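You operate a simulated robot arm through the tools that you are given. There is no shell and no other tool.

You are at the controls of a simulated robot arm. One attempt, no reset.

JOB
The oak tub is full: run the rest of the pulp into the yellow tub.
Fine: oak tub aside on the plank top of the crusher stand, yellow tub on the ring under the chute, zinc chute down till it stops running, then up again. Set down upright: oak tub, yellow tub.
Where things are to end (x, y in the base frame): oak tub within 0.06 m of [0.51, -0.31].
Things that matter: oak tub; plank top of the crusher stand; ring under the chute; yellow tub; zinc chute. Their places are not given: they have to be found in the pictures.

It is judged by the outcome, as a careful person would: the job done as asked, and still so three seconds after it is handed in. It fails if anything else is knocked over, pushed out of place, dropped, spilled or broken.

ROBOT AND FRAMES
A 7-joint arm with a two-finger parallel gripper, fixed in place. Base frame: the origin is on the floor under the middle of its stand, x ahead of it, y to its left, z up; the work surface is at about z = 0.7. Readings come in m, rad, newtons and seconds.
With the tool pointing down near the work surface it reaches from about 0.14 to 0.66 m from the base axis. Its first joint turns from -1.152 to 1.152 rad. Payload 2.4 kg.
The TCP is the grasp point between the finger pads, 0.03 m short of the fingertips. In the tool frame z runs along the fingers and y along their closing line. Largest opening 0.094 m; finger width 0.028, thickness 0.01; the body of the gripper, 0.05 by 0.096 m, starts 0.055 m behind the TCP.
Orientation is that of the tool frame in the base frame, as a unit quaternion [x, y, z, w]. With the fingers straight down and closing along the base's y, the tool's x points along the base's -x, its y along +y and its z along -z.

CONTROLS
- The arm moves only by the tool servo_tool. Its argument "plan" is a list that holds one entry, the list of rows, each a list of 7 numbers: the turn, a rotation vector about the base's x, y, z in rad, then the shift along the base's x, y, z in m, then the finger opening in m, from 0 to 0.094. In form: [[[wx, wy, wz, dx, dy, dz, claw], ...]]. A call has 1 to 20 rows; each row shifts and turns the commanded pose from where the row before left it. Each row takes 0.2 s and may step no farther than 0.05 m and 0.15 rad from the row before; otherwise, or with a gripper value out of range, the whole call is refused. A pose out of reach is approached as far as the arm can. The call stops where the force on the tool passes 90 N (or 10 N more than at its start, if that is more) or the arm is blocked; 0.2 s more then pass. Each finger travels about 0.153 m/s and halts on what it meets, pressing with about 40 N; the grip force reading is that of the motor and also rises with nothing between the fingers. The clock runs only during rows and for 0.2 s after the last one: add rows that do not move to give the fingers time. The reply holds the time, the measured pose of the TCP, the force on the tool along the base axes, the opening and the grip force, in the units named above and with some noise, with the torque about the TCP (base axes, N m) and any sound that the robot's microphone picked up.
- Cameras (640 x 400 px; columns grow to the right, rows downward): "scene" is fixed at [0.0343, 0.4702, 1.441]; the picture's right is [-0.80, -0.60, 0.00], its down [-0.35, 0.46, -0.82] and it looks along [0.49, -0.65, -0.58] (base axes); focal length 310 px, centre (320, 200). "wrist" rides on the gripper at [0.076, 0.014, -0.102] in the tool frame; the picture's right is [-0.18, 0.98, 0.00], its down [-0.75, -0.14, -0.64] and it looks along [-0.63, -0.12, 0.77] (tool axes); focal length 243 px, centre (320, 200).
- snapshot(camera): a new picture of that camera. No time passes.
- probe_pixels(camera, pixels): there is no depth. For up to 12 entries [column, row, z] of the newest picture of that camera ("zoom" is the newest enlarged one), the place [x, y] in the base frame at which the ray of that pixel passes the height z, good to about 0.002 m. No time passes.
- close_up(camera, box): a new picture of the part [left, top, right, bottom] of that camera's present view, enlarged. No time passes.
- sign_off(): hands the job in; it is judged then, once.

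Open the gripper and draw the arm clear of the work before you hand the job in, unless the task says otherwise.

The tools are called after "Request:" as a command line: name --argument value ..., lists and objects as JSON in quotes. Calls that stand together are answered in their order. servo_tool: Moves the arm, as the interface text tells. Its arguments: {"type":"object","properties":{"plan":{"type":"array","items":{"type":"array","items":{"type":"array","items":{"type":"number"}}}}},"required":["plan"]} The other tools are called the same way: snapshot (camera) takes a picture; probe_pixels (camera, pixels) gives the place at which the rays of pixels pass given heights; close_up (camera, box) takes an enlarged picture of a part of a camera's view; sign_off () hands the job in.

At the start:

```text
clock: 0.0
eef_pos: [0.4136, 0.0093, 1.1665]
tool_rot: [0.0, 1.0, 0.0, 0.0]
ft_force: [-0.2, -0.2, 0.5]
wrist_torque: [0.0, -0.01, -0.02]
grip_width: 0.0943
gripper_force: 0.1
```

scene: 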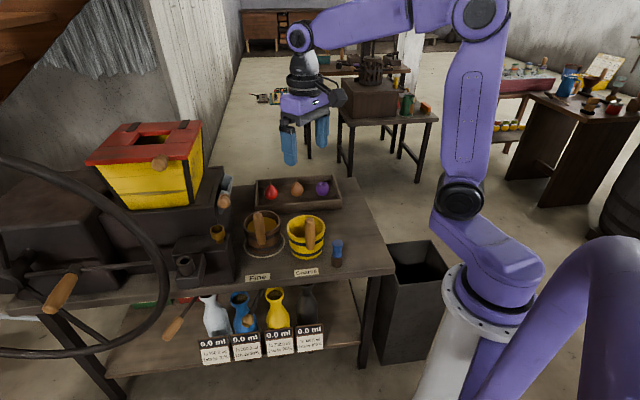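
wrist: 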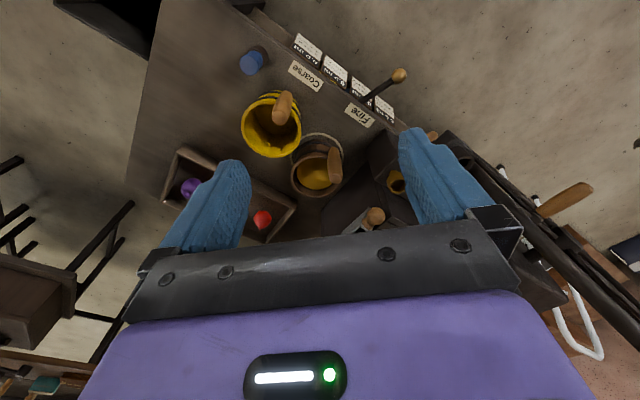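

The pictures show a yellow tub near (306,237), a darker tub near (262,232) beside the crusher, and a crusher with spouts. I take enlarged views to identify tubs, ring and chute.

Request:
close_up --camera "scene" --box '[160, 150, 400, 300]'

Request:
close_up --camera "wrist" --box '[220, 30, 460, 250]'

```text
2.67 times, centred on (280, 225) of scene
```

zoom: 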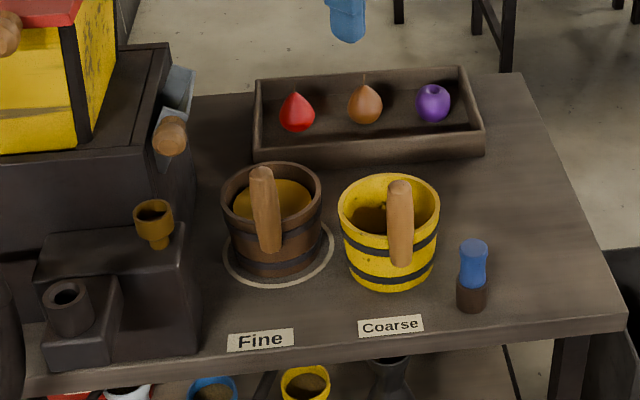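

```text
1.82 times, centred on (340, 140) of wrist
```

zoom: 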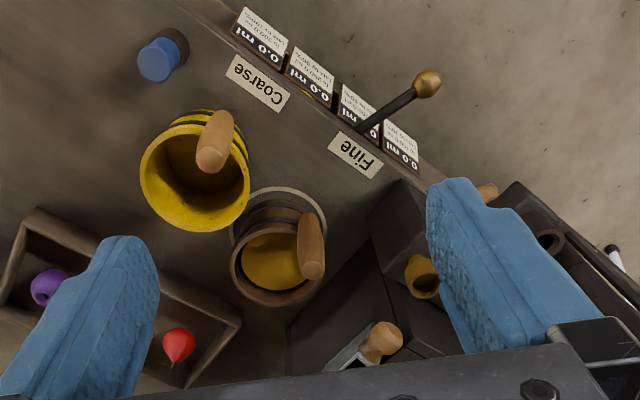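

The oak tub is on the ring with pulp, with the zinc chute raised at its side with a wooden knob. I look at the chute, the lever and the rest in more detail.

Request:
close_up --camera "scene" --box '[150, 150, 280, 290]'

Request:
close_up --camera "scene" --box '[130, 250, 350, 380]'

Request:
close_up --camera "scene" --box '[230, 190, 350, 280]'

Request:
close_up --camera "wrist" --box '[320, 120, 460, 250]'

Request:
close_up --camera "scene" --box '[0, 90, 240, 350]'

```text
2.86 times, centred on (215, 220) of scene
```

zoom: 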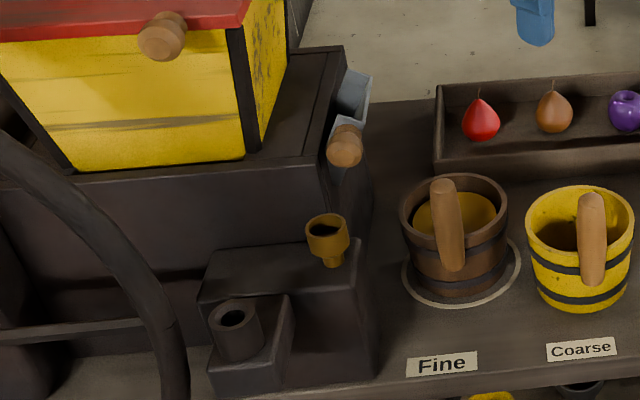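

```text
2.91 times, centred on (240, 315) of scene
```

zoom: 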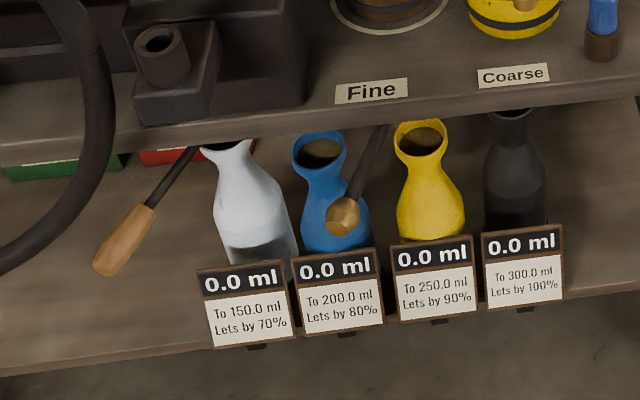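

```text
4.44 times, centred on (290, 235) of scene
```

zoom: 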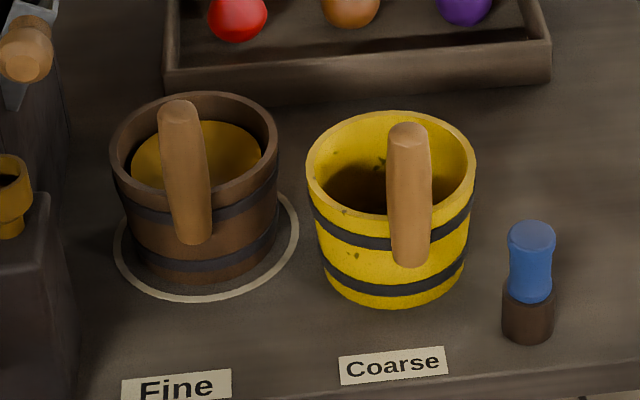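

```text
3.08 times, centred on (390, 185) of wrist
```

zoom: 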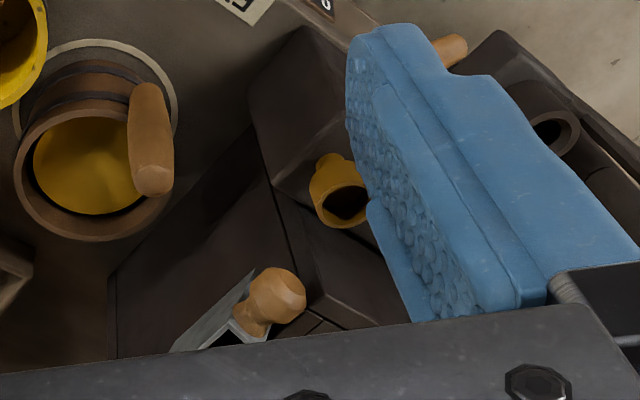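

```text
1.54 times, centred on (120, 220) of scene
```

zoom: 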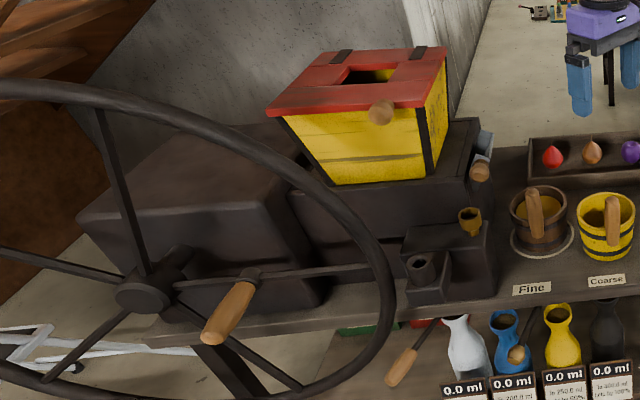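

I re-take the close-up of the two tubs so that I can probe it: ring outline, tub rims and handles.

Request:
close_up --camera "scene" --box '[230, 190, 350, 280]'

Request:
probe_pixels --camera "zoom" --pixels '[[114, 243, 0.7], [298, 225, 0.7], [195, 301, 0.7], [120, 380, 0.7], [402, 309, 0.7], [323, 270, 0.7], [463, 270, 0.7], [340, 370, 0.7], [528, 342, 0.7], [165, 90, 0.7], [550, 78, 0.7], [200, 284, 0.7]]'

```text
4.44 times, centred on (290, 235) of scene
```

zoom: 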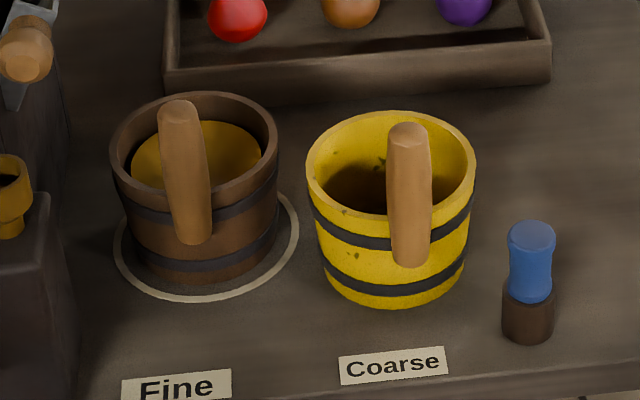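

```text
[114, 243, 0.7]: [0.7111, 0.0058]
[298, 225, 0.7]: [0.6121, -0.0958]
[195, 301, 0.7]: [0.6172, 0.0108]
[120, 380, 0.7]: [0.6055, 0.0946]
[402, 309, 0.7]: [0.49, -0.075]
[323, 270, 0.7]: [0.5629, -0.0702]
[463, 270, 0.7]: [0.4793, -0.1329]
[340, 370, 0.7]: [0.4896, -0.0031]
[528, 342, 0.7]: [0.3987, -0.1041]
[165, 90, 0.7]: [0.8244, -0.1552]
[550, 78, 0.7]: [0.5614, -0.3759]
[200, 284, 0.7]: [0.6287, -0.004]
```

I take the wrist close-up of the same area to triangulate table height, tub rims and handles.

Request:
close_up --camera "wrist" --box '[220, 30, 400, 220]'

```text
2.11 times, centred on (310, 125) of wrist
```

zoom: 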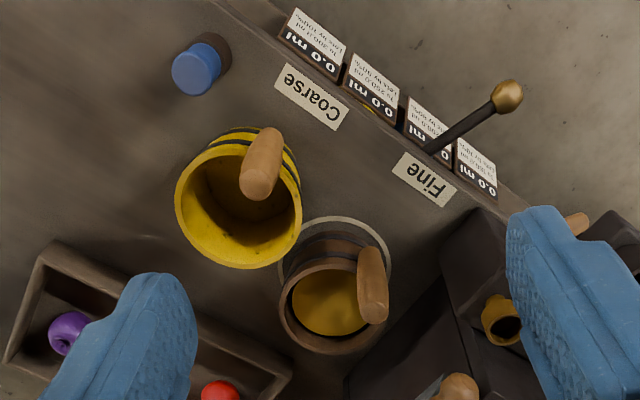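

I probe the "Fine" label corners and ring edges in the wrist view at z = 0.70, to compare with the scene view.

Request:
probe_pixels --camera "zoom" --pixels '[[440, 207, 0.7], [391, 175, 0.7], [457, 188, 0.7], [403, 152, 0.7], [391, 272, 0.7], [278, 270, 0.7], [335, 217, 0.7], [340, 129, 0.7], [274, 88, 0.7], [350, 105, 0.7], [288, 64, 0.7]]'

Request:
close_up --camera "scene" --box '[200, 200, 360, 300]'

```text
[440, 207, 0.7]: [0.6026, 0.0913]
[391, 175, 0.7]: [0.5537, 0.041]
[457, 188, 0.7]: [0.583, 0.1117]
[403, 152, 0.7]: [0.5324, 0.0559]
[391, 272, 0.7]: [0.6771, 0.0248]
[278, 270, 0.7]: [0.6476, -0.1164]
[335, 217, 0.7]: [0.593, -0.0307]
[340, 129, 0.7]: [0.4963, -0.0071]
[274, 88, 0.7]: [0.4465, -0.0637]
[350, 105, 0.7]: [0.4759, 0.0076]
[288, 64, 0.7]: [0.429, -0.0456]
```

```text
4.00 times, centred on (280, 250) of scene
```

zoom: 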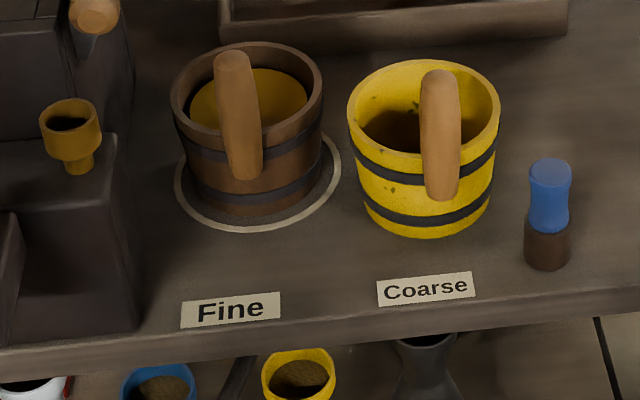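

Probing the same label corners and the ring in the scene close-up at z=0.70.

Request:
probe_pixels --camera "zoom" --pixels '[[181, 303, 0.7], [280, 292, 0.7], [181, 328, 0.7], [281, 317, 0.7], [376, 282, 0.7], [473, 272, 0.7], [174, 185, 0.7], [341, 165, 0.7], [245, 232, 0.7], [200, 212, 0.7], [325, 202, 0.7], [215, 223, 0.7]]'

```text
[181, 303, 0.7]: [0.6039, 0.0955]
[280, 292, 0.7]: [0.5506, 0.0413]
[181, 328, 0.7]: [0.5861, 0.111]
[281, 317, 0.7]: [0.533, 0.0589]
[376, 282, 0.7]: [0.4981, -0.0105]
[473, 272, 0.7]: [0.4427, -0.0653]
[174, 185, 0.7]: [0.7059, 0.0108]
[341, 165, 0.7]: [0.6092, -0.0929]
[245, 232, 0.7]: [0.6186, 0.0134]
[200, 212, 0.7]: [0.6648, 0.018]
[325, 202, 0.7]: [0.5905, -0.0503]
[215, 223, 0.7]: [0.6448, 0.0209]
```

Table height 0.70 agrees in both views; ring centre is about (0.66, -0.045). Now I probe handle ends and rim points at two heights in the scene close-up.

Request:
probe_pixels --camera "zoom" --pixels '[[233, 58, 0.8], [233, 58, 0.85], [245, 172, 0.75], [245, 172, 0.8], [439, 76, 0.8], [439, 76, 0.85], [443, 190, 0.75], [443, 190, 0.8], [171, 95, 0.8], [323, 87, 0.8], [347, 105, 0.8], [500, 105, 0.8]]'

Request:
close_up --camera "wrist" --box '[220, 80, 360, 200]'

```text
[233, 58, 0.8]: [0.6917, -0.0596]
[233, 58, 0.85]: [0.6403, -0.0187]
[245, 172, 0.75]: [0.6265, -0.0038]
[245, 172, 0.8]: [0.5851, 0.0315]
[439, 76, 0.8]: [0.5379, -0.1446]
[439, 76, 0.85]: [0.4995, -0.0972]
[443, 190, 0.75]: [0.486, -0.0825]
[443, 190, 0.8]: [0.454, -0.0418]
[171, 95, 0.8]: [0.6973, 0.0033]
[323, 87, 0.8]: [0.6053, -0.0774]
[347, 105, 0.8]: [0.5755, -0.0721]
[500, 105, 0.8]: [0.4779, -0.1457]
```

```text
3.33 times, centred on (290, 140) of wrist
```

zoom: 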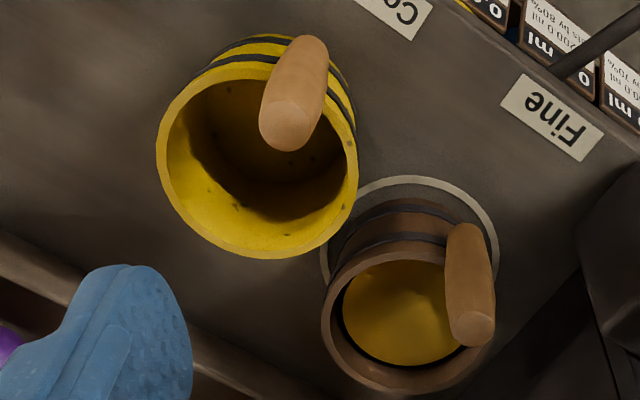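

Probing the matching handle and rim points in the wrist close-up.

Request:
probe_pixels --camera "zoom" --pixels '[[470, 328, 0.8], [470, 328, 0.85], [467, 232, 0.75], [467, 232, 0.8], [286, 125, 0.8], [286, 125, 0.85], [302, 45, 0.75], [302, 45, 0.8], [322, 315, 0.8], [390, 393, 0.8], [158, 150, 0.8], [265, 258, 0.8]]'

```text
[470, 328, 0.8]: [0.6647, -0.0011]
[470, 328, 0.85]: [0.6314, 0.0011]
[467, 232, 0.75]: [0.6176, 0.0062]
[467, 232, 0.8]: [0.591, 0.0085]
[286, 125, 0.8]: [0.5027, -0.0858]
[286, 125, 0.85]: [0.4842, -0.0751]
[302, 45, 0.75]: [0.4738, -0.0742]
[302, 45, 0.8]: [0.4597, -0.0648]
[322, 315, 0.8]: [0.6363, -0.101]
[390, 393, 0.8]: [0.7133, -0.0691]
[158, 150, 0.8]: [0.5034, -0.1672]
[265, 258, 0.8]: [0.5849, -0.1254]
```

Handles are vertical posts: oak at about (0.613, 0.004), yellow at about (0.471, -0.068), z 0.77–0.88. Next I locate the chute knob near scene (224,200) / wrist (375,216), plus table edge and tray corners.

Request:
close_up --camera "wrist" --box '[330, 170, 430, 240]'

Request:
close_up --camera "scene" --box '[190, 160, 260, 230]'

Request:
snapshot --camera "scene"

Request:
probe_pixels --camera "scene" --pixels '[[395, 269, 0.7], [356, 177, 0.7], [255, 207, 0.7], [342, 204, 0.7], [339, 178, 0.72], [255, 180, 0.72]]'

```text
5.71 times, centred on (380, 205) of wrist
```

zoom: 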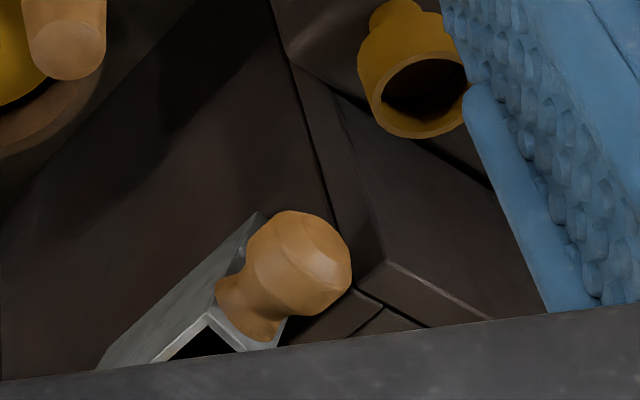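

```text
5.71 times, centred on (225, 195) of scene
```

zoom: 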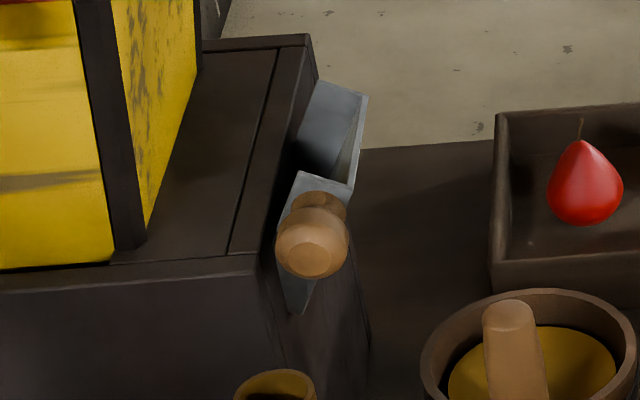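

```text
taken
```

scene: 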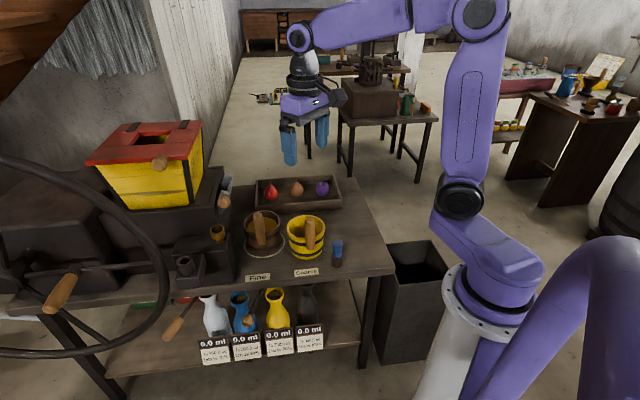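

```text
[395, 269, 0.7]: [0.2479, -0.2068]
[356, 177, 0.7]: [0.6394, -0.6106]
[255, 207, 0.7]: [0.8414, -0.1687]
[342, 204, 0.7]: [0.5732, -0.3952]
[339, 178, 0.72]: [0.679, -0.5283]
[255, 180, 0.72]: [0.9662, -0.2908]
```

Tray corners and table edges are found. Now I probe the knob and chute corners in both cameras at two heights.

Request:
probe_pixels --camera "zoom" --pixels '[[313, 240, 0.85], [313, 240, 1.0], [305, 85, 0.85], [305, 85, 1.0], [366, 95, 0.85], [366, 95, 1.0], [350, 190, 0.85], [350, 190, 1.0], [298, 172, 0.85], [298, 172, 1.0], [292, 312, 0.85], [292, 312, 1.0]]'

Request:
snapshot --camera "wrist"

Request:
probe_pixels --camera "wrist" --pixels '[[376.5, 216, 0.85], [376.5, 216, 1.0], [369, 208, 0.85], [369, 208, 1.0], [361, 225, 0.85], [361, 225, 1.0], [342, 234, 0.85], [342, 234, 1.0], [373, 231, 0.85], [373, 231, 1.0]]'

```text
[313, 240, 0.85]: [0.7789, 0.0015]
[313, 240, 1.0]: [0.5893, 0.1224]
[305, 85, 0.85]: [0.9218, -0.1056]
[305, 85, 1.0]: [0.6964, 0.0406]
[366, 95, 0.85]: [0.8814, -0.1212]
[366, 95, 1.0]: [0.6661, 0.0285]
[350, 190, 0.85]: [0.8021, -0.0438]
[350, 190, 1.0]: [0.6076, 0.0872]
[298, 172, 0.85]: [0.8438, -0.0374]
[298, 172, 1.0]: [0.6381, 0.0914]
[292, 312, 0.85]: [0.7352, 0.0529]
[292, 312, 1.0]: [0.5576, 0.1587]
```

```text
taken
```

wrist: 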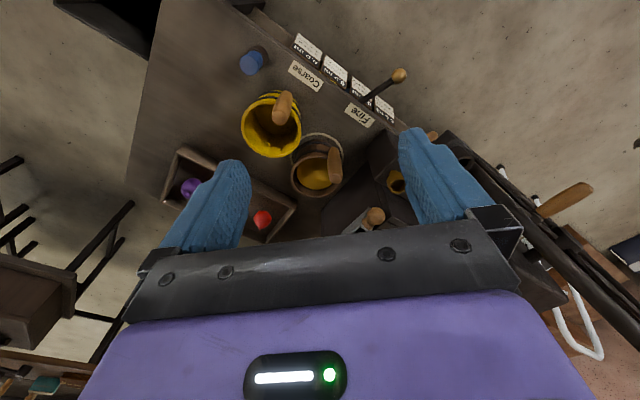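

```text
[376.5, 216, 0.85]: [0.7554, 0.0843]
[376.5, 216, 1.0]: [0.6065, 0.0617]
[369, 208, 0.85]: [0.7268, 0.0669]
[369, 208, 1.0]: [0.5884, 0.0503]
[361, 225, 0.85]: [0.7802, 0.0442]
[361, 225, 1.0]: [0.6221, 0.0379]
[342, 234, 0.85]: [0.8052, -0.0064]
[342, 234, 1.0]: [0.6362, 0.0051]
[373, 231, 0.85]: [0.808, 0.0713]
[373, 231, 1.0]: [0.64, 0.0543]
```

The knob triangulates to about (0.669, 0.071, 0.937). I move the wrist camera for a nearer look at the chute, staying well above everything (TCP to about (0.55, 0.06, 1.13)).

Request:
servo_tool --plan '[[[0, 0, 0, 0.034, 0.012, -0.01, 0.094], [0, 0, 0, 0.034, 0.012, -0.01, 0.094], [0, 0, 0, 0.034, 0.012, -0.01, 0.094], [0, 0, 0, 0.034, 0.012, -0.006, 0.094], [0, 0, 0, 0, 0, 0, 0.094]]]'

Request:
snapshot --camera "wrist"

Request:
snapshot --camera "scene"

```text
clock: 1.2
eef_pos: [0.5487, 0.0551, 1.13]
tool_rot: [0.0, 1.0, 0.0, 0.0]
ft_force: [-0.2, 0.4, -0.3]
wrist_torque: [-0.02, -0.01, -0.02]
grip_width: 0.0939
gripper_force: 0.1
```

```text
taken
```

wrist: 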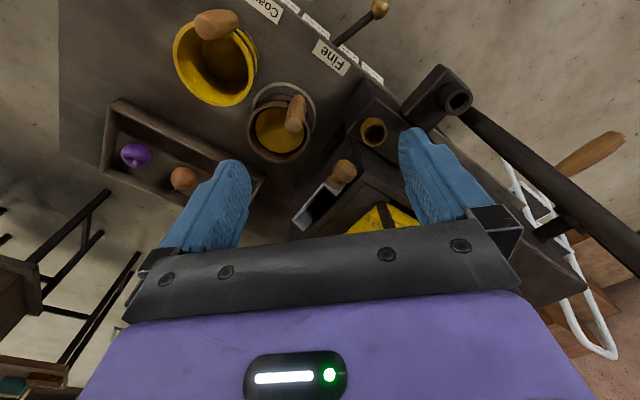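

```text
taken
```

scene: 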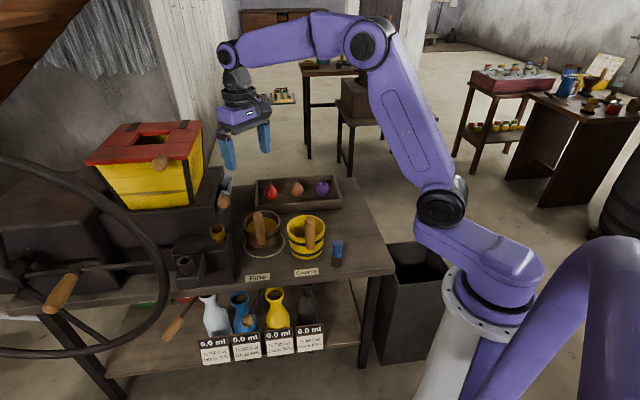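

The chute is visible at wrist (325,195). Close-ups.

Request:
close_up --camera "wrist" --box '[260, 140, 400, 240]'

Request:
close_up --camera "wrist" --box '[230, 60, 350, 180]'

```text
4.00 times, centred on (330, 190) of wrist
```

zoom: 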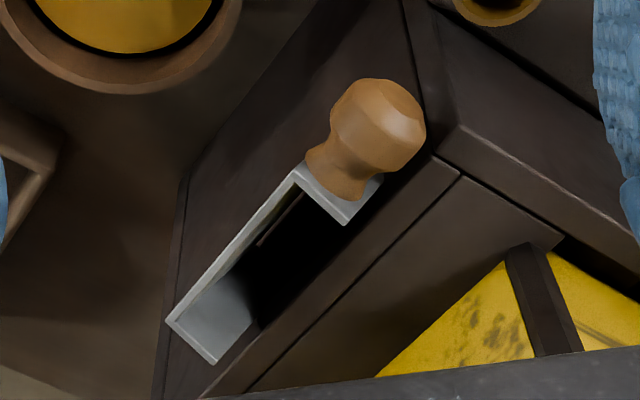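

```text
3.33 times, centred on (290, 120) of wrist
```

zoom: 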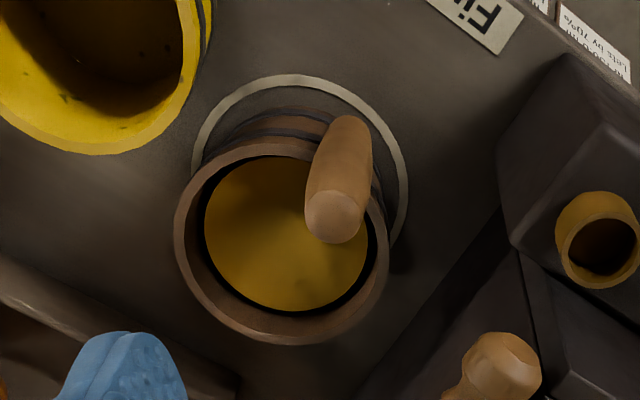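

The chute is a U-channel folded up against the crusher side, knob on its near side wall at the top end. I probe its top rim corners and the knob in this wrist view.

Request:
probe_pixels --camera "wrist" --pixels '[[324.3, 182, 0.85], [324.3, 182, 1.0], [335.8, 195.5, 0.85], [335.8, 195.5, 1.0], [292, 220, 0.85], [292, 220, 1.0], [303, 230.5, 0.85], [303, 230.5, 1.0], [344, 172, 0.85], [344, 172, 1.0], [334.5, 184, 0.85], [334.5, 184, 1.0]]'

```text
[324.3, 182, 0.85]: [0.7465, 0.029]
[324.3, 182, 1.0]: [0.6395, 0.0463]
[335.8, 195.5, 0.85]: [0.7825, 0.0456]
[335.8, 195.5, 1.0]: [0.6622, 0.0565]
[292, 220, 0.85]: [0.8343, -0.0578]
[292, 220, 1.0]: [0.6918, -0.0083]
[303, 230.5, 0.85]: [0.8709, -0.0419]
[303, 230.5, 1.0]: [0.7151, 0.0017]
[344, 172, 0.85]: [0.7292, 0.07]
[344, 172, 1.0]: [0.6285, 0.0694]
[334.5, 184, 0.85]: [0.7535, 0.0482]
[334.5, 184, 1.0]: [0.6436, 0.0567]
```

Chute lip is at z≈0.95 over u-side beside the ring, knob at (0.672, 0.070, 0.935). I turn the tool +45° about z so that the fingers close radially on the oak handle, and hover above it at z≈1.05 for a better look.

Request:
servo_tool --plan '[[[0, 0, 0.1309, 0.0107, -0.0085, -0.013, 0.094], [0, 0, 0.1309, 0.0107, -0.0085, -0.013, 0.094], [0, 0, 0.1309, 0.0107, -0.0085, -0.013, 0.094], [0, 0, 0.1309, 0.0107, -0.0085, -0.013, 0.094], [0, 0, 0.1309, 0.0107, -0.0085, -0.013, 0.094], [0, 0, 0.1309, 0.0107, -0.0085, -0.013, 0.094], [0, 0, 0, 0, 0, 0, 0.094]]]'

Request:
snapshot --camera "wrist"

Request:
snapshot --camera "scene"

```text
clock: 2.8
eef_pos: [0.6143, 0.0066, 1.0517]
tool_rot: [-0.383, 0.924, 0.001, -0.001]
ft_force: [0.5, -0.3, -0.5]
wrist_torque: [0.01, 0.03, 0.01]
grip_width: 0.0941
gripper_force: 0.1
```

```text
taken
```

wrist: 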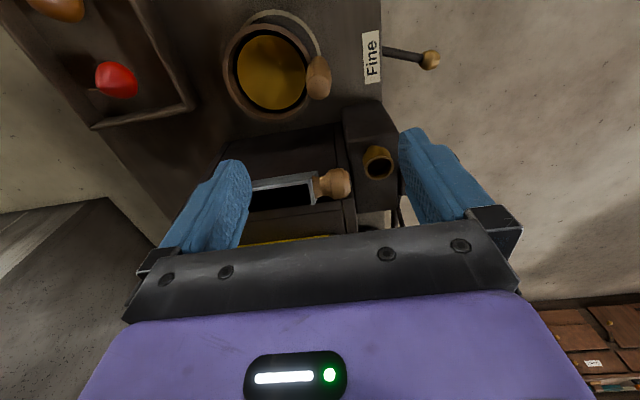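

```text
taken
```

scene: 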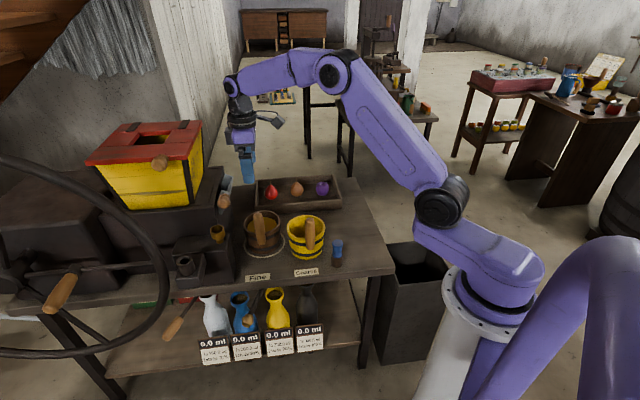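

The view shows oak tub at (270,75) with its handle at (318,75), the chute at (285,190) with knob (333,183). I take close-ups to refine the handle, tub and chute positions.

Request:
close_up --camera "wrist" --box '[210, 0, 390, 125]'

Request:
probe_pixels --camera "wrist" --pixels '[[317, 92, 0.87], [317, 92, 0.88], [318, 62, 0.77], [318, 62, 0.8], [333, 184, 0.93], [333, 184, 0.94]]'

Request:
close_up --camera "wrist" --box '[220, 120, 400, 250]'

```text
3.20 times, centred on (300, 62) of wrist
```

zoom: 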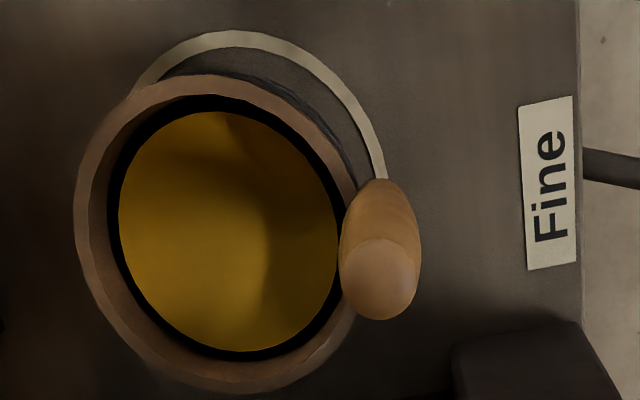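

```text
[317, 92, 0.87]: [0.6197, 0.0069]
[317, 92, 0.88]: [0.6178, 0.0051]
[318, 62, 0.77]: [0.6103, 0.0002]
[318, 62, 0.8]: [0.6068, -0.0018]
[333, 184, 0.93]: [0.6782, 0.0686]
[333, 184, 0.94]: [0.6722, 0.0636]
```

```text
3.08 times, centred on (310, 185) of wrist
```

zoom: 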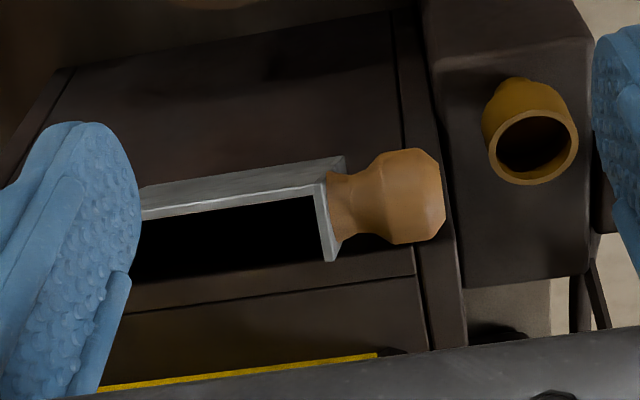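

Refining: probe handle top face centre (318.8,84), handle edges and rim points in the wrist view.

Request:
probe_pixels --camera "wrist" --pixels '[[318.8, 84, 0.875], [306.5, 80, 0.86], [331, 80, 0.86], [223.4, 74.5, 0.8], [275, 122.3, 0.8], [267, 23.5, 0.8], [310, 60, 0.8], [310, 47, 0.7], [362.5, 33, 0.7]]'

```text
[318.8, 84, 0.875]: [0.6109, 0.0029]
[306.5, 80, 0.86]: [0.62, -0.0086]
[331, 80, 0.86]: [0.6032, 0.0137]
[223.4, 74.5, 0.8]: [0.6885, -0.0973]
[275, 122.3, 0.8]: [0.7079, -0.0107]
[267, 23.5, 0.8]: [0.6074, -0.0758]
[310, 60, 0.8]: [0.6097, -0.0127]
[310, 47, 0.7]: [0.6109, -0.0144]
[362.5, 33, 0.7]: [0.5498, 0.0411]
```

Handle axis at (0.6115, 0.0028), tub centre (0.66, -0.0455) radius 0.06, fingers now aligned radially. I descend with open fingers straddling the handle, tips staying just above the rim (TCP z≈0.846).

Request:
servo_tool --plan '[[[0, 0, 0, -0.0025, -0.0037, -0.03, 0.094], [0, 0, 0, 0, 0, -0.03, 0.094], [0, 0, 0, 0, 0, -0.03, 0.094], [0, 0, 0, 0, 0, -0.03, 0.094], [0, 0, 0, 0, 0, -0.03, 0.094], [0, 0, 0, 0, 0, 0, 0.094]]]'

Request:
snapshot --camera "wrist"

Request:
close_up --camera "scene" --box '[190, 130, 350, 280]'

```text
clock: 4.2
eef_pos: [0.6119, 0.001, 0.9011]
tool_rot: [-0.383, 0.924, 0.0, -0.001]
ft_force: [0.4, 0.2, -0.1]
wrist_torque: [0.0, 0.02, 0.0]
grip_width: 0.0943
gripper_force: 0.1
```

```text
taken
```

wrist: 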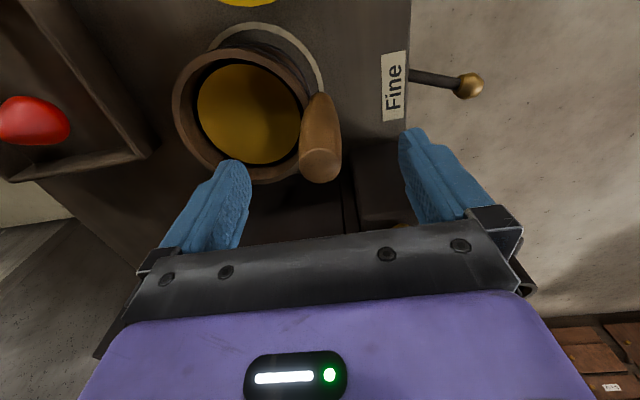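

```text
2.67 times, centred on (270, 205) of scene
```

zoom: 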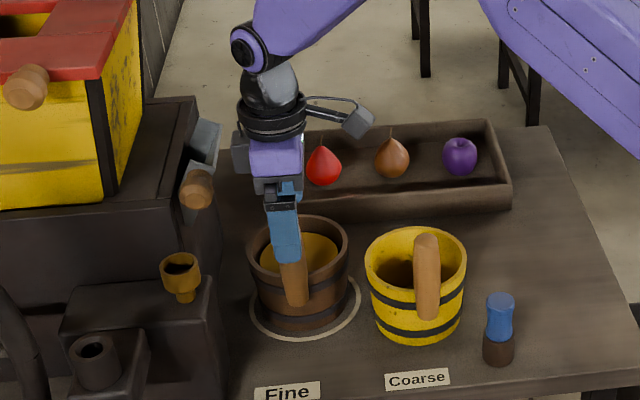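

Aligned: handle at column 320 between the fingers. I descend another 0.055 m.

Request:
servo_tool --plan '[[[0, 0, 0, 0, 0.0015, -0.02, 0.094], [0, 0, 0, 0, 0, -0.02, 0.094], [0, 0, 0, 0, 0, -0.015, 0.094], [0, 0, 0, 0, 0, 0, 0.094]]]'

Request:
snapshot --camera "wrist"

Request:
close_up --camera "scene" --box '[220, 170, 320, 270]'

```text
clock: 5.2
eef_pos: [0.6125, 0.0042, 0.8473]
tool_rot: [-0.383, 0.924, 0.0, -0.001]
ft_force: [0.5, 0.2, 0.2]
wrist_torque: [0.01, -0.02, 0.02]
grip_width: 0.0942
gripper_force: 0.0
```

```text
taken
```

wrist: 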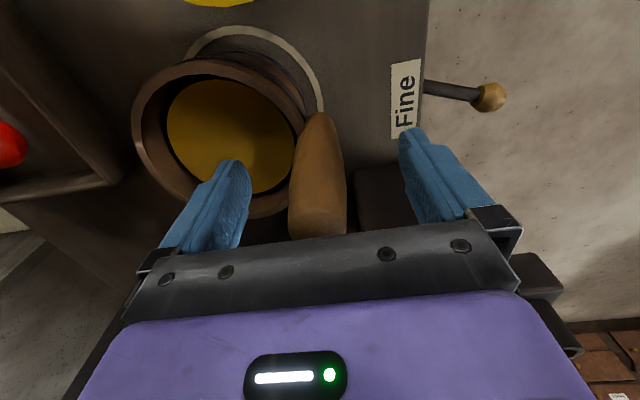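

```text
4.00 times, centred on (270, 220) of scene
```

zoom: 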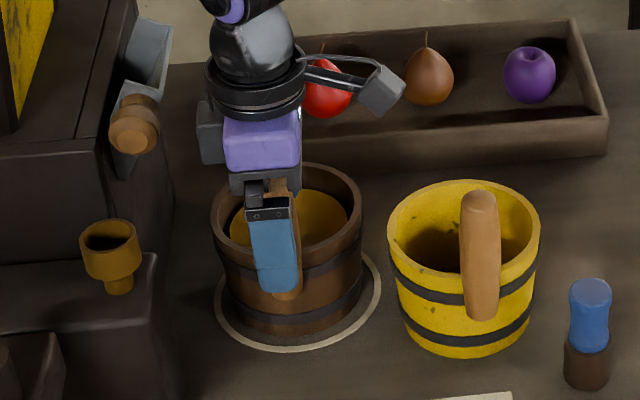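

Handle is between the pads, fingertips above the rim. Closing the fingers on the handle.

Request:
servo_tool --plan '[[[0, 0, 0, 0, 0, 0, 0.05], [0, 0, 0, 0, 0, 0, 0.03], [0, 0, 0, 0, 0, 0, 0.015], [0, 0, 0, 0, 0, 0, 0.01], [0, 0, 0, 0, 0, 0, 0.01]]]'

Request:
snapshot --camera "wrist"

```text
clock: 6.4
eef_pos: [0.6136, 0.0027, 0.8462]
tool_rot: [-0.383, 0.924, 0.0, -0.001]
ft_force: [0.3, -1.6, 0.6]
wrist_torque: [-0.17, -0.17, 0.01]
grip_width: 0.0305
gripper_force: 40.0
```

```text
taken
```

wrist: 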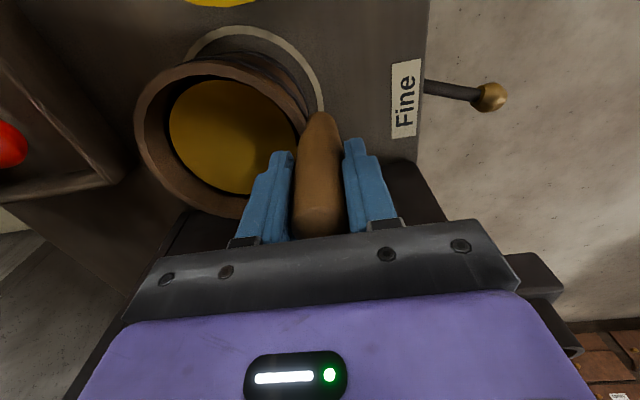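

Gripped at 0.0305 m with 40 N. A small test lift of 0.02 m.

Request:
servo_tool --plan '[[[0, 0, 0, 0, 0, 0.005, 0.005], [0, 0, 0, 0, 0, 0.008, 0.005], [0, 0, 0, 0, 0, 0.008, 0.005], [0, 0, 0, 0, 0, 0.004, 0.005], [0, 0, 0, 0, 0, 0, 0.005]]]'

Request:
snapshot --camera "wrist"

Request:
close_up --camera "scene" --box '[190, 150, 350, 280]'

```text
clock: 7.6
eef_pos: [0.6127, 0.0041, 0.8718]
tool_rot: [-0.383, 0.924, 0.001, 0.0]
ft_force: [-0.3, 0.9, -5.4]
wrist_torque: [0.2, 0.15, -0.01]
grip_width: 0.0303
gripper_force: 40.6
```

```text
taken
```

wrist: 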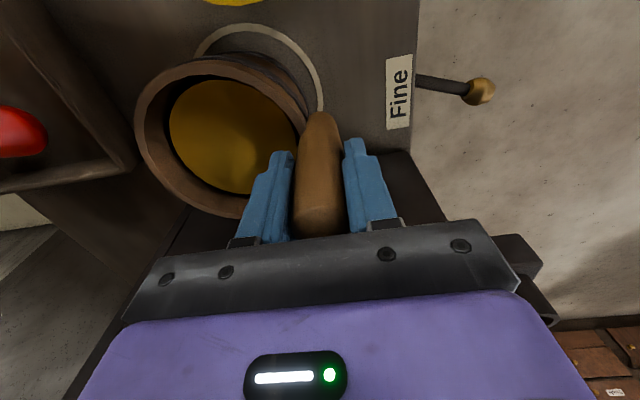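

```text
3.08 times, centred on (270, 215) of scene
```

zoom: 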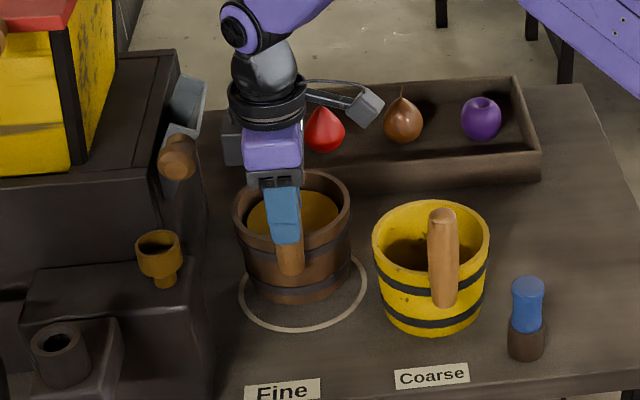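

Load about 5.4 N, held level. I continue lifting, first straight then drifting away from the chute lip, toward the front of the table.

Request:
servo_tool --plan '[[[0, 0, 0, 0, 0, 0.012, 0.005], [0, 0, 0, 0, 0, 0.018, 0.005], [0, 0, 0, -0.007, 0.003, 0.02, 0.005], [0, 0, 0, -0.0134, 0.0064, 0.02, 0.005], [0, 0, 0, -0.0134, 0.0064, 0.02, 0.005], [0, 0, 0, -0.0134, 0.0064, 0.02, 0.005], [0, 0, 0, -0.0134, 0.0064, 0.02, 0.005], [0, 0, 0, -0.0134, 0.0064, 0.02, 0.005], [0, 0, 0, -0.0134, 0.0064, 0.02, 0.005], [0, 0, 0, -0.007, 0.003, 0.02, 0.005], [0, 0, 0, 0, 0, 0.012, 0.005], [0, 0, 0, 0, 0, 0, 0.005]]]'

Request:
snapshot --camera "scene"

Request:
snapshot --camera "wrist"

```text
clock: 10.2
eef_pos: [0.5183, 0.0489, 1.0733]
tool_rot: [-0.383, 0.924, 0.0, 0.0]
ft_force: [0.7, 0.8, -3.5]
wrist_torque: [0.14, 0.16, 0.02]
grip_width: 0.0303
gripper_force: 40.1
```

```text
taken
```

scene: 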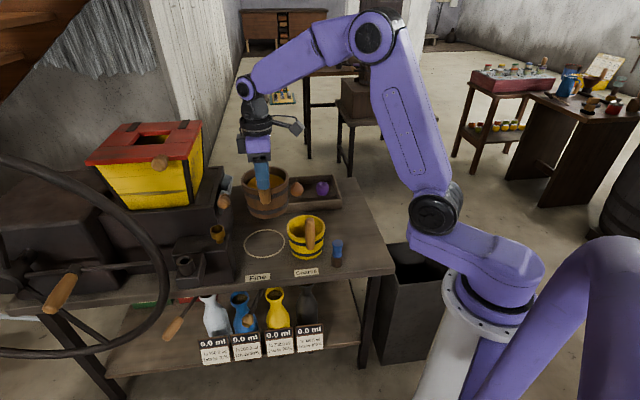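

```text
taken
```

wrist: 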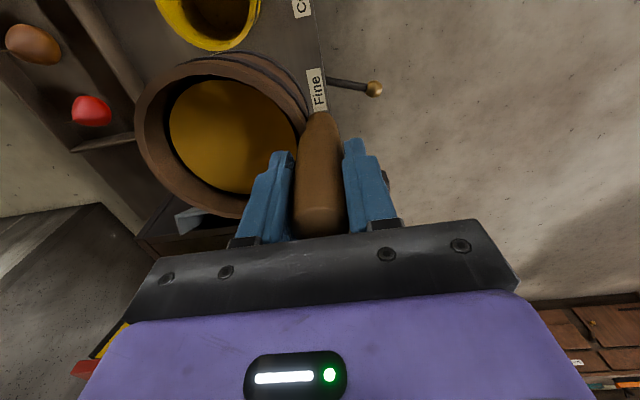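

Oak tub hangs level above everything; the ring is free. I carry it over to about (0.497, -0.297), still high.

Request:
servo_tool --plan '[[[0, 0, 0, -0.0024, -0.01, 0, 0.005], [0, 0, 0, -0.0047, -0.02, 0, 0.005], [0, 0, 0, -0.00635, -0.027, 0, 0.005], [0, 0, 0, -0.00635, -0.027, 0, 0.005], [0, 0, 0, -0.00635, -0.027, 0, 0.005], [0, 0, 0, -0.00635, -0.027, 0, 0.005], [0, 0, 0, -0.00635, -0.027, 0, 0.005], [0, 0, 0, -0.00635, -0.027, 0, 0.005], [0, 0, 0, -0.00635, -0.027, 0, 0.005], [0, 0, 0, -0.00635, -0.027, 0, 0.005], [0, 0, 0, -0.00635, -0.027, 0, 0.005], [0, 0, 0, -0.0038, -0.016, 0, 0.005], [0, 0, 0, -0.002, -0.0086, 0, 0.005], [0, 0, 0, 0, 0, 0, 0.005]]]'

Request:
snapshot --camera "scene"

Request:
snapshot --camera "wrist"

```text
clock: 13.2
eef_pos: [0.4486, -0.2504, 1.0734]
tool_rot: [-0.383, 0.924, -0.001, 0.0]
ft_force: [0.8, 0.0, -3.9]
wrist_torque: [0.17, 0.15, 0.04]
grip_width: 0.0304
gripper_force: 40.1
```

```text
taken
```

scene: 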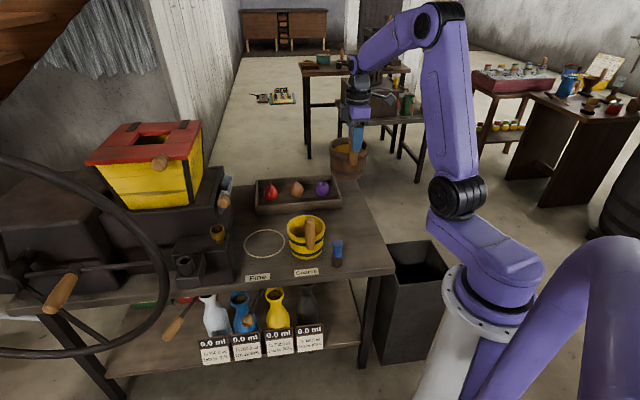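

```text
taken
```

wrist: 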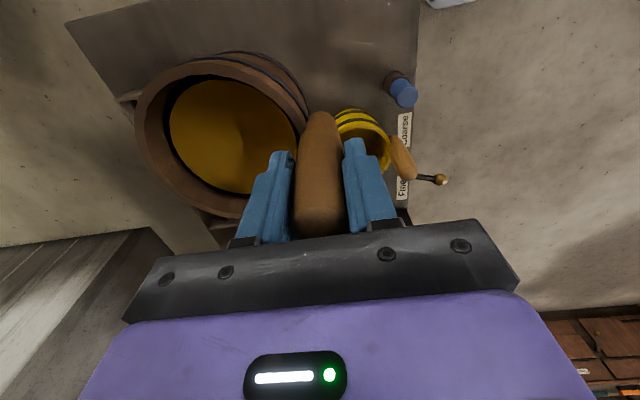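

At target xy. I lower it in steps: first 0.21 m, leaving about 1.5 cm to the plank top.

Request:
servo_tool --plan '[[[0, 0, 0, 0, 0, -0.012, 0.005], [0, 0, 0, 0, 0, -0.02, 0.005], [0, 0, 0, 0, 0, -0.022, 0.005], [0, 0, 0, 0, 0, -0.022, 0.005], [0, 0, 0, 0, 0, -0.022, 0.005], [0, 0, 0, 0, 0, -0.022, 0.005], [0, 0, 0, 0, 0, -0.022, 0.005], [0, 0, 0, 0, 0, -0.022, 0.005], [0, 0, 0, 0, 0, -0.02, 0.005], [0, 0, 0, 0, 0, -0.015, 0.005], [0, 0, 0, 0, 0, -0.011, 0.005], [0, 0, 0, 0, 0, 0, 0.005]]]'

Request:
close_up --camera "scene" --box '[270, 130, 430, 280]'

Request:
snapshot --camera "wrist"

```text
clock: 15.8
eef_pos: [0.4483, -0.2489, 0.8635]
tool_rot: [-0.383, 0.924, 0.0, 0.001]
ft_force: [0.2, -0.3, -3.7]
wrist_torque: [0.06, 0.06, -0.01]
grip_width: 0.0301
gripper_force: 39.8
```

```text
2.67 times, centred on (350, 205) of scene
```

zoom: 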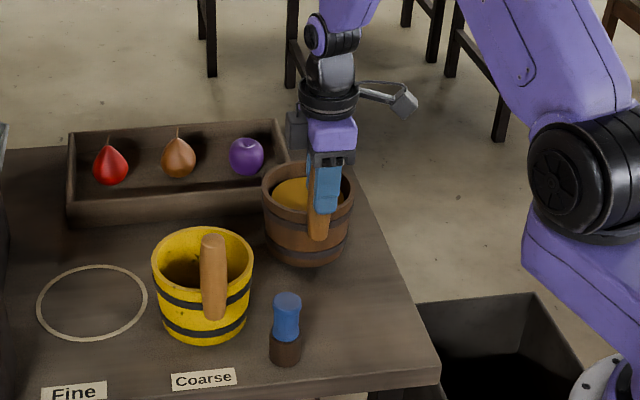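

```text
taken
```

wrist: 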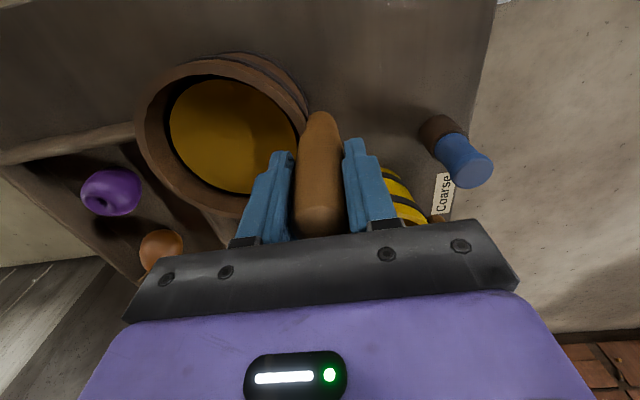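

Clear of tray and yellow tub. I lower the last ~1.7 cm slowly and watch the force.

Request:
servo_tool --plan '[[[0, 0, 0, 0, 0, -0.005, 0.005], [0, 0, 0, 0, 0, -0.005, 0.005], [0, 0, 0, 0, 0, -0.003, 0.005], [0, 0, 0, 0, 0, 0, 0.005]]]'

```text
clock: 16.8
eef_pos: [0.4494, -0.2502, 0.8512]
tool_rot: [-0.382, 0.924, 0.001, 0.0]
ft_force: [0.4, 0.6, -4.2]
wrist_torque: [0.16, 0.17, 0.03]
grip_width: 0.0303
gripper_force: 39.9
```

Still hanging (−4.2 N). A few more millimetres.

Request:
servo_tool --plan '[[[0, 0, 0, 0, 0, -0.002, 0.005], [0, 0, 0, 0, 0, -0.002, 0.005], [0, 0, 0, 0, 0, 0, 0.005]]]'

```text
clock: 17.6
eef_pos: [0.4482, -0.2494, 0.8465]
tool_rot: [-0.383, 0.924, 0.0, -0.001]
ft_force: [-6.3, 4.0, 18.1]
wrist_torque: [0.34, 0.25, 0.08]
grip_width: 0.0304
gripper_force: 40.0
```

In contact (force +18 N up). I relieve 1 mm, then open the fingers.

Request:
servo_tool --plan '[[[0, 0, 0, 0, 0, 0.001, 0.005], [0, 0, 0, 0, 0, 0, 0.005]]]'

```text
clock: 18.2
eef_pos: [0.4487, -0.2507, 0.8481]
tool_rot: [-0.383, 0.924, 0.001, 0.0]
ft_force: [-3.4, 2.7, 6.0]
wrist_torque: [0.23, 0.16, 0.01]
grip_width: 0.0303
gripper_force: 40.2
```

Force is now a light 6 N. Opening the fingers.

Request:
servo_tool --plan '[[[0, 0, 0, 0, 0, 0, 0.04], [0, 0, 0, 0, 0, 0, 0.06], [0, 0, 0, 0, 0, 0, 0.08], [0, 0, 0, 0, 0, 0, 0.094], [0, 0, 0, 0, 0, 0, 0.094]]]'

Request:
snapshot --camera "wrist"

Request:
close_up --camera "scene" --box '[270, 130, 430, 280]'

```text
clock: 19.4
eef_pos: [0.4476, -0.2495, 0.8486]
tool_rot: [-0.383, 0.924, 0.0, 0.0]
ft_force: [0.2, 0.1, 0.1]
wrist_torque: [-0.02, -0.02, 0.02]
grip_width: 0.0943
gripper_force: 0.1
```

```text
taken
```

wrist: 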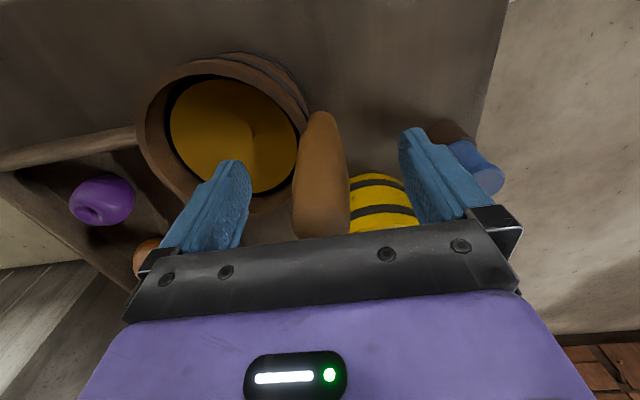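

```text
2.67 times, centred on (350, 205) of scene
```

zoom: 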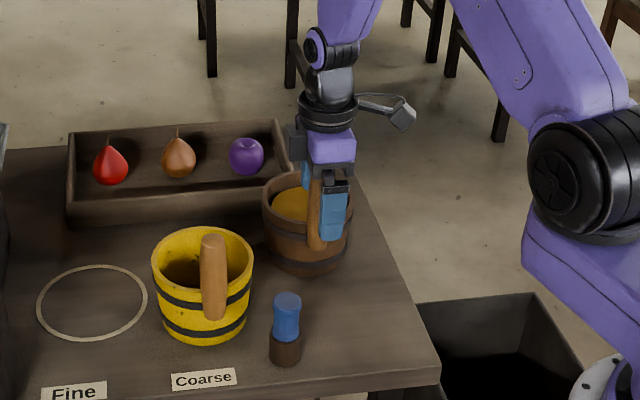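

Oak tub stands upright and released. I go straight up 0.16 m and then across over the yellow handle region.

Request:
servo_tool --plan '[[[0, 0, 0, 0, 0, 0.015, 0.094], [0, 0, 0, 0, 0, 0.025, 0.094], [0, 0, 0, 0, 0, 0.03, 0.094], [0, 0, 0, 0, 0, 0.03, 0.094], [0, 0, 0, 0, 0, 0.03, 0.094], [0, 0, 0, 0, 0, 0.03, 0.094], [0, 0, 0, 0.004, 0.03, 0.01, 0.094], [0, 0, 0, 0.004, 0.03, 0, 0.094], [0, 0, 0, 0.004, 0.03, 0, 0.094], [0, 0, 0, 0.004, 0.03, 0, 0.094], [0, 0, 0, 0.004, 0.03, 0, 0.094], [0, 0, 0, 0.002, 0.03, 0, 0.094], [0, 0, 0, 0, 0, 0, 0.094]]]'

Request:
snapshot --camera "wrist"

Request:
snapshot --camera "scene"

```text
clock: 22.2
eef_pos: [0.4704, -0.0696, 1.0186]
tool_rot: [-0.382, 0.924, 0.001, -0.001]
ft_force: [0.3, -1.3, 0.4]
wrist_torque: [0.03, -0.04, -0.01]
grip_width: 0.0939
gripper_force: 0.0
```

```text
taken
```

wrist: 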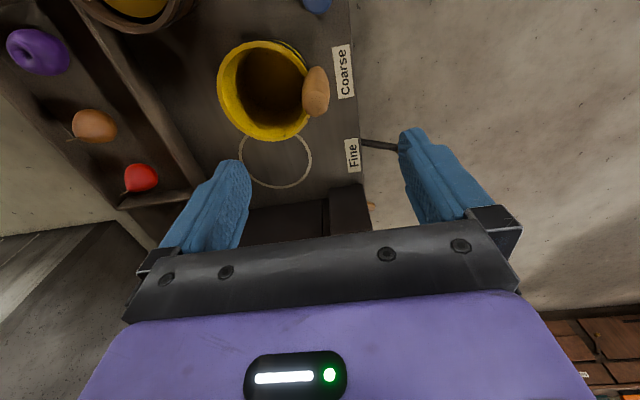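

```text
taken
```

scene: 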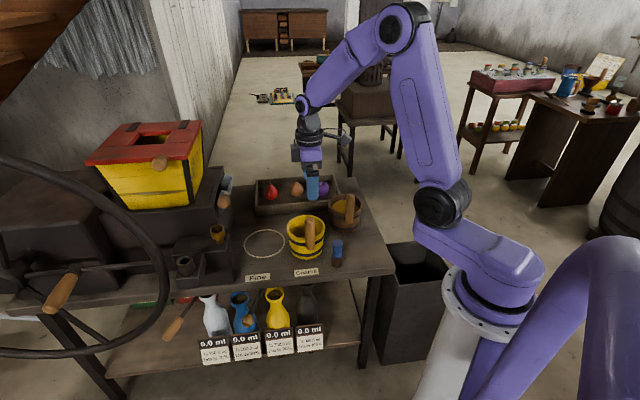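

The ring is now fully visible in both views. I take close-ups to measure ring, yellow tub and handle precisely.

Request:
close_up --camera "scene" --box '[235, 200, 345, 270]'

Request:
close_up --camera "wrist" --box '[200, 20, 380, 200]'

```text
5.71 times, centred on (290, 235) of scene
```

zoom: 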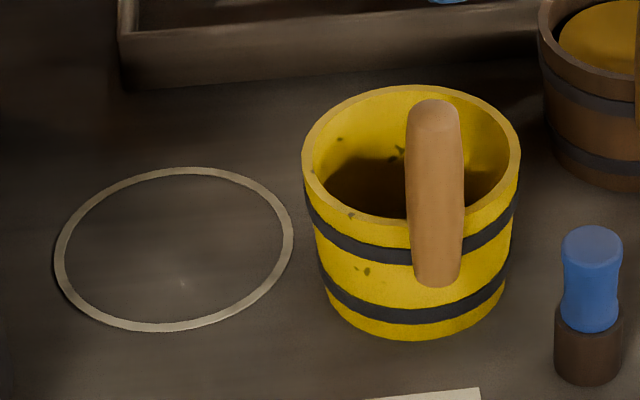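

```text
2.22 times, centred on (290, 110) of wrist
```

zoom: 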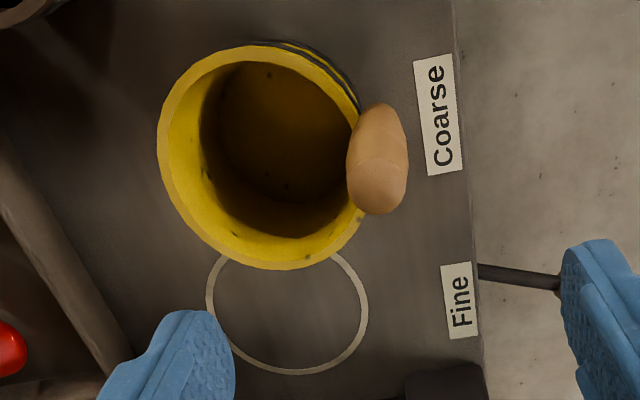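

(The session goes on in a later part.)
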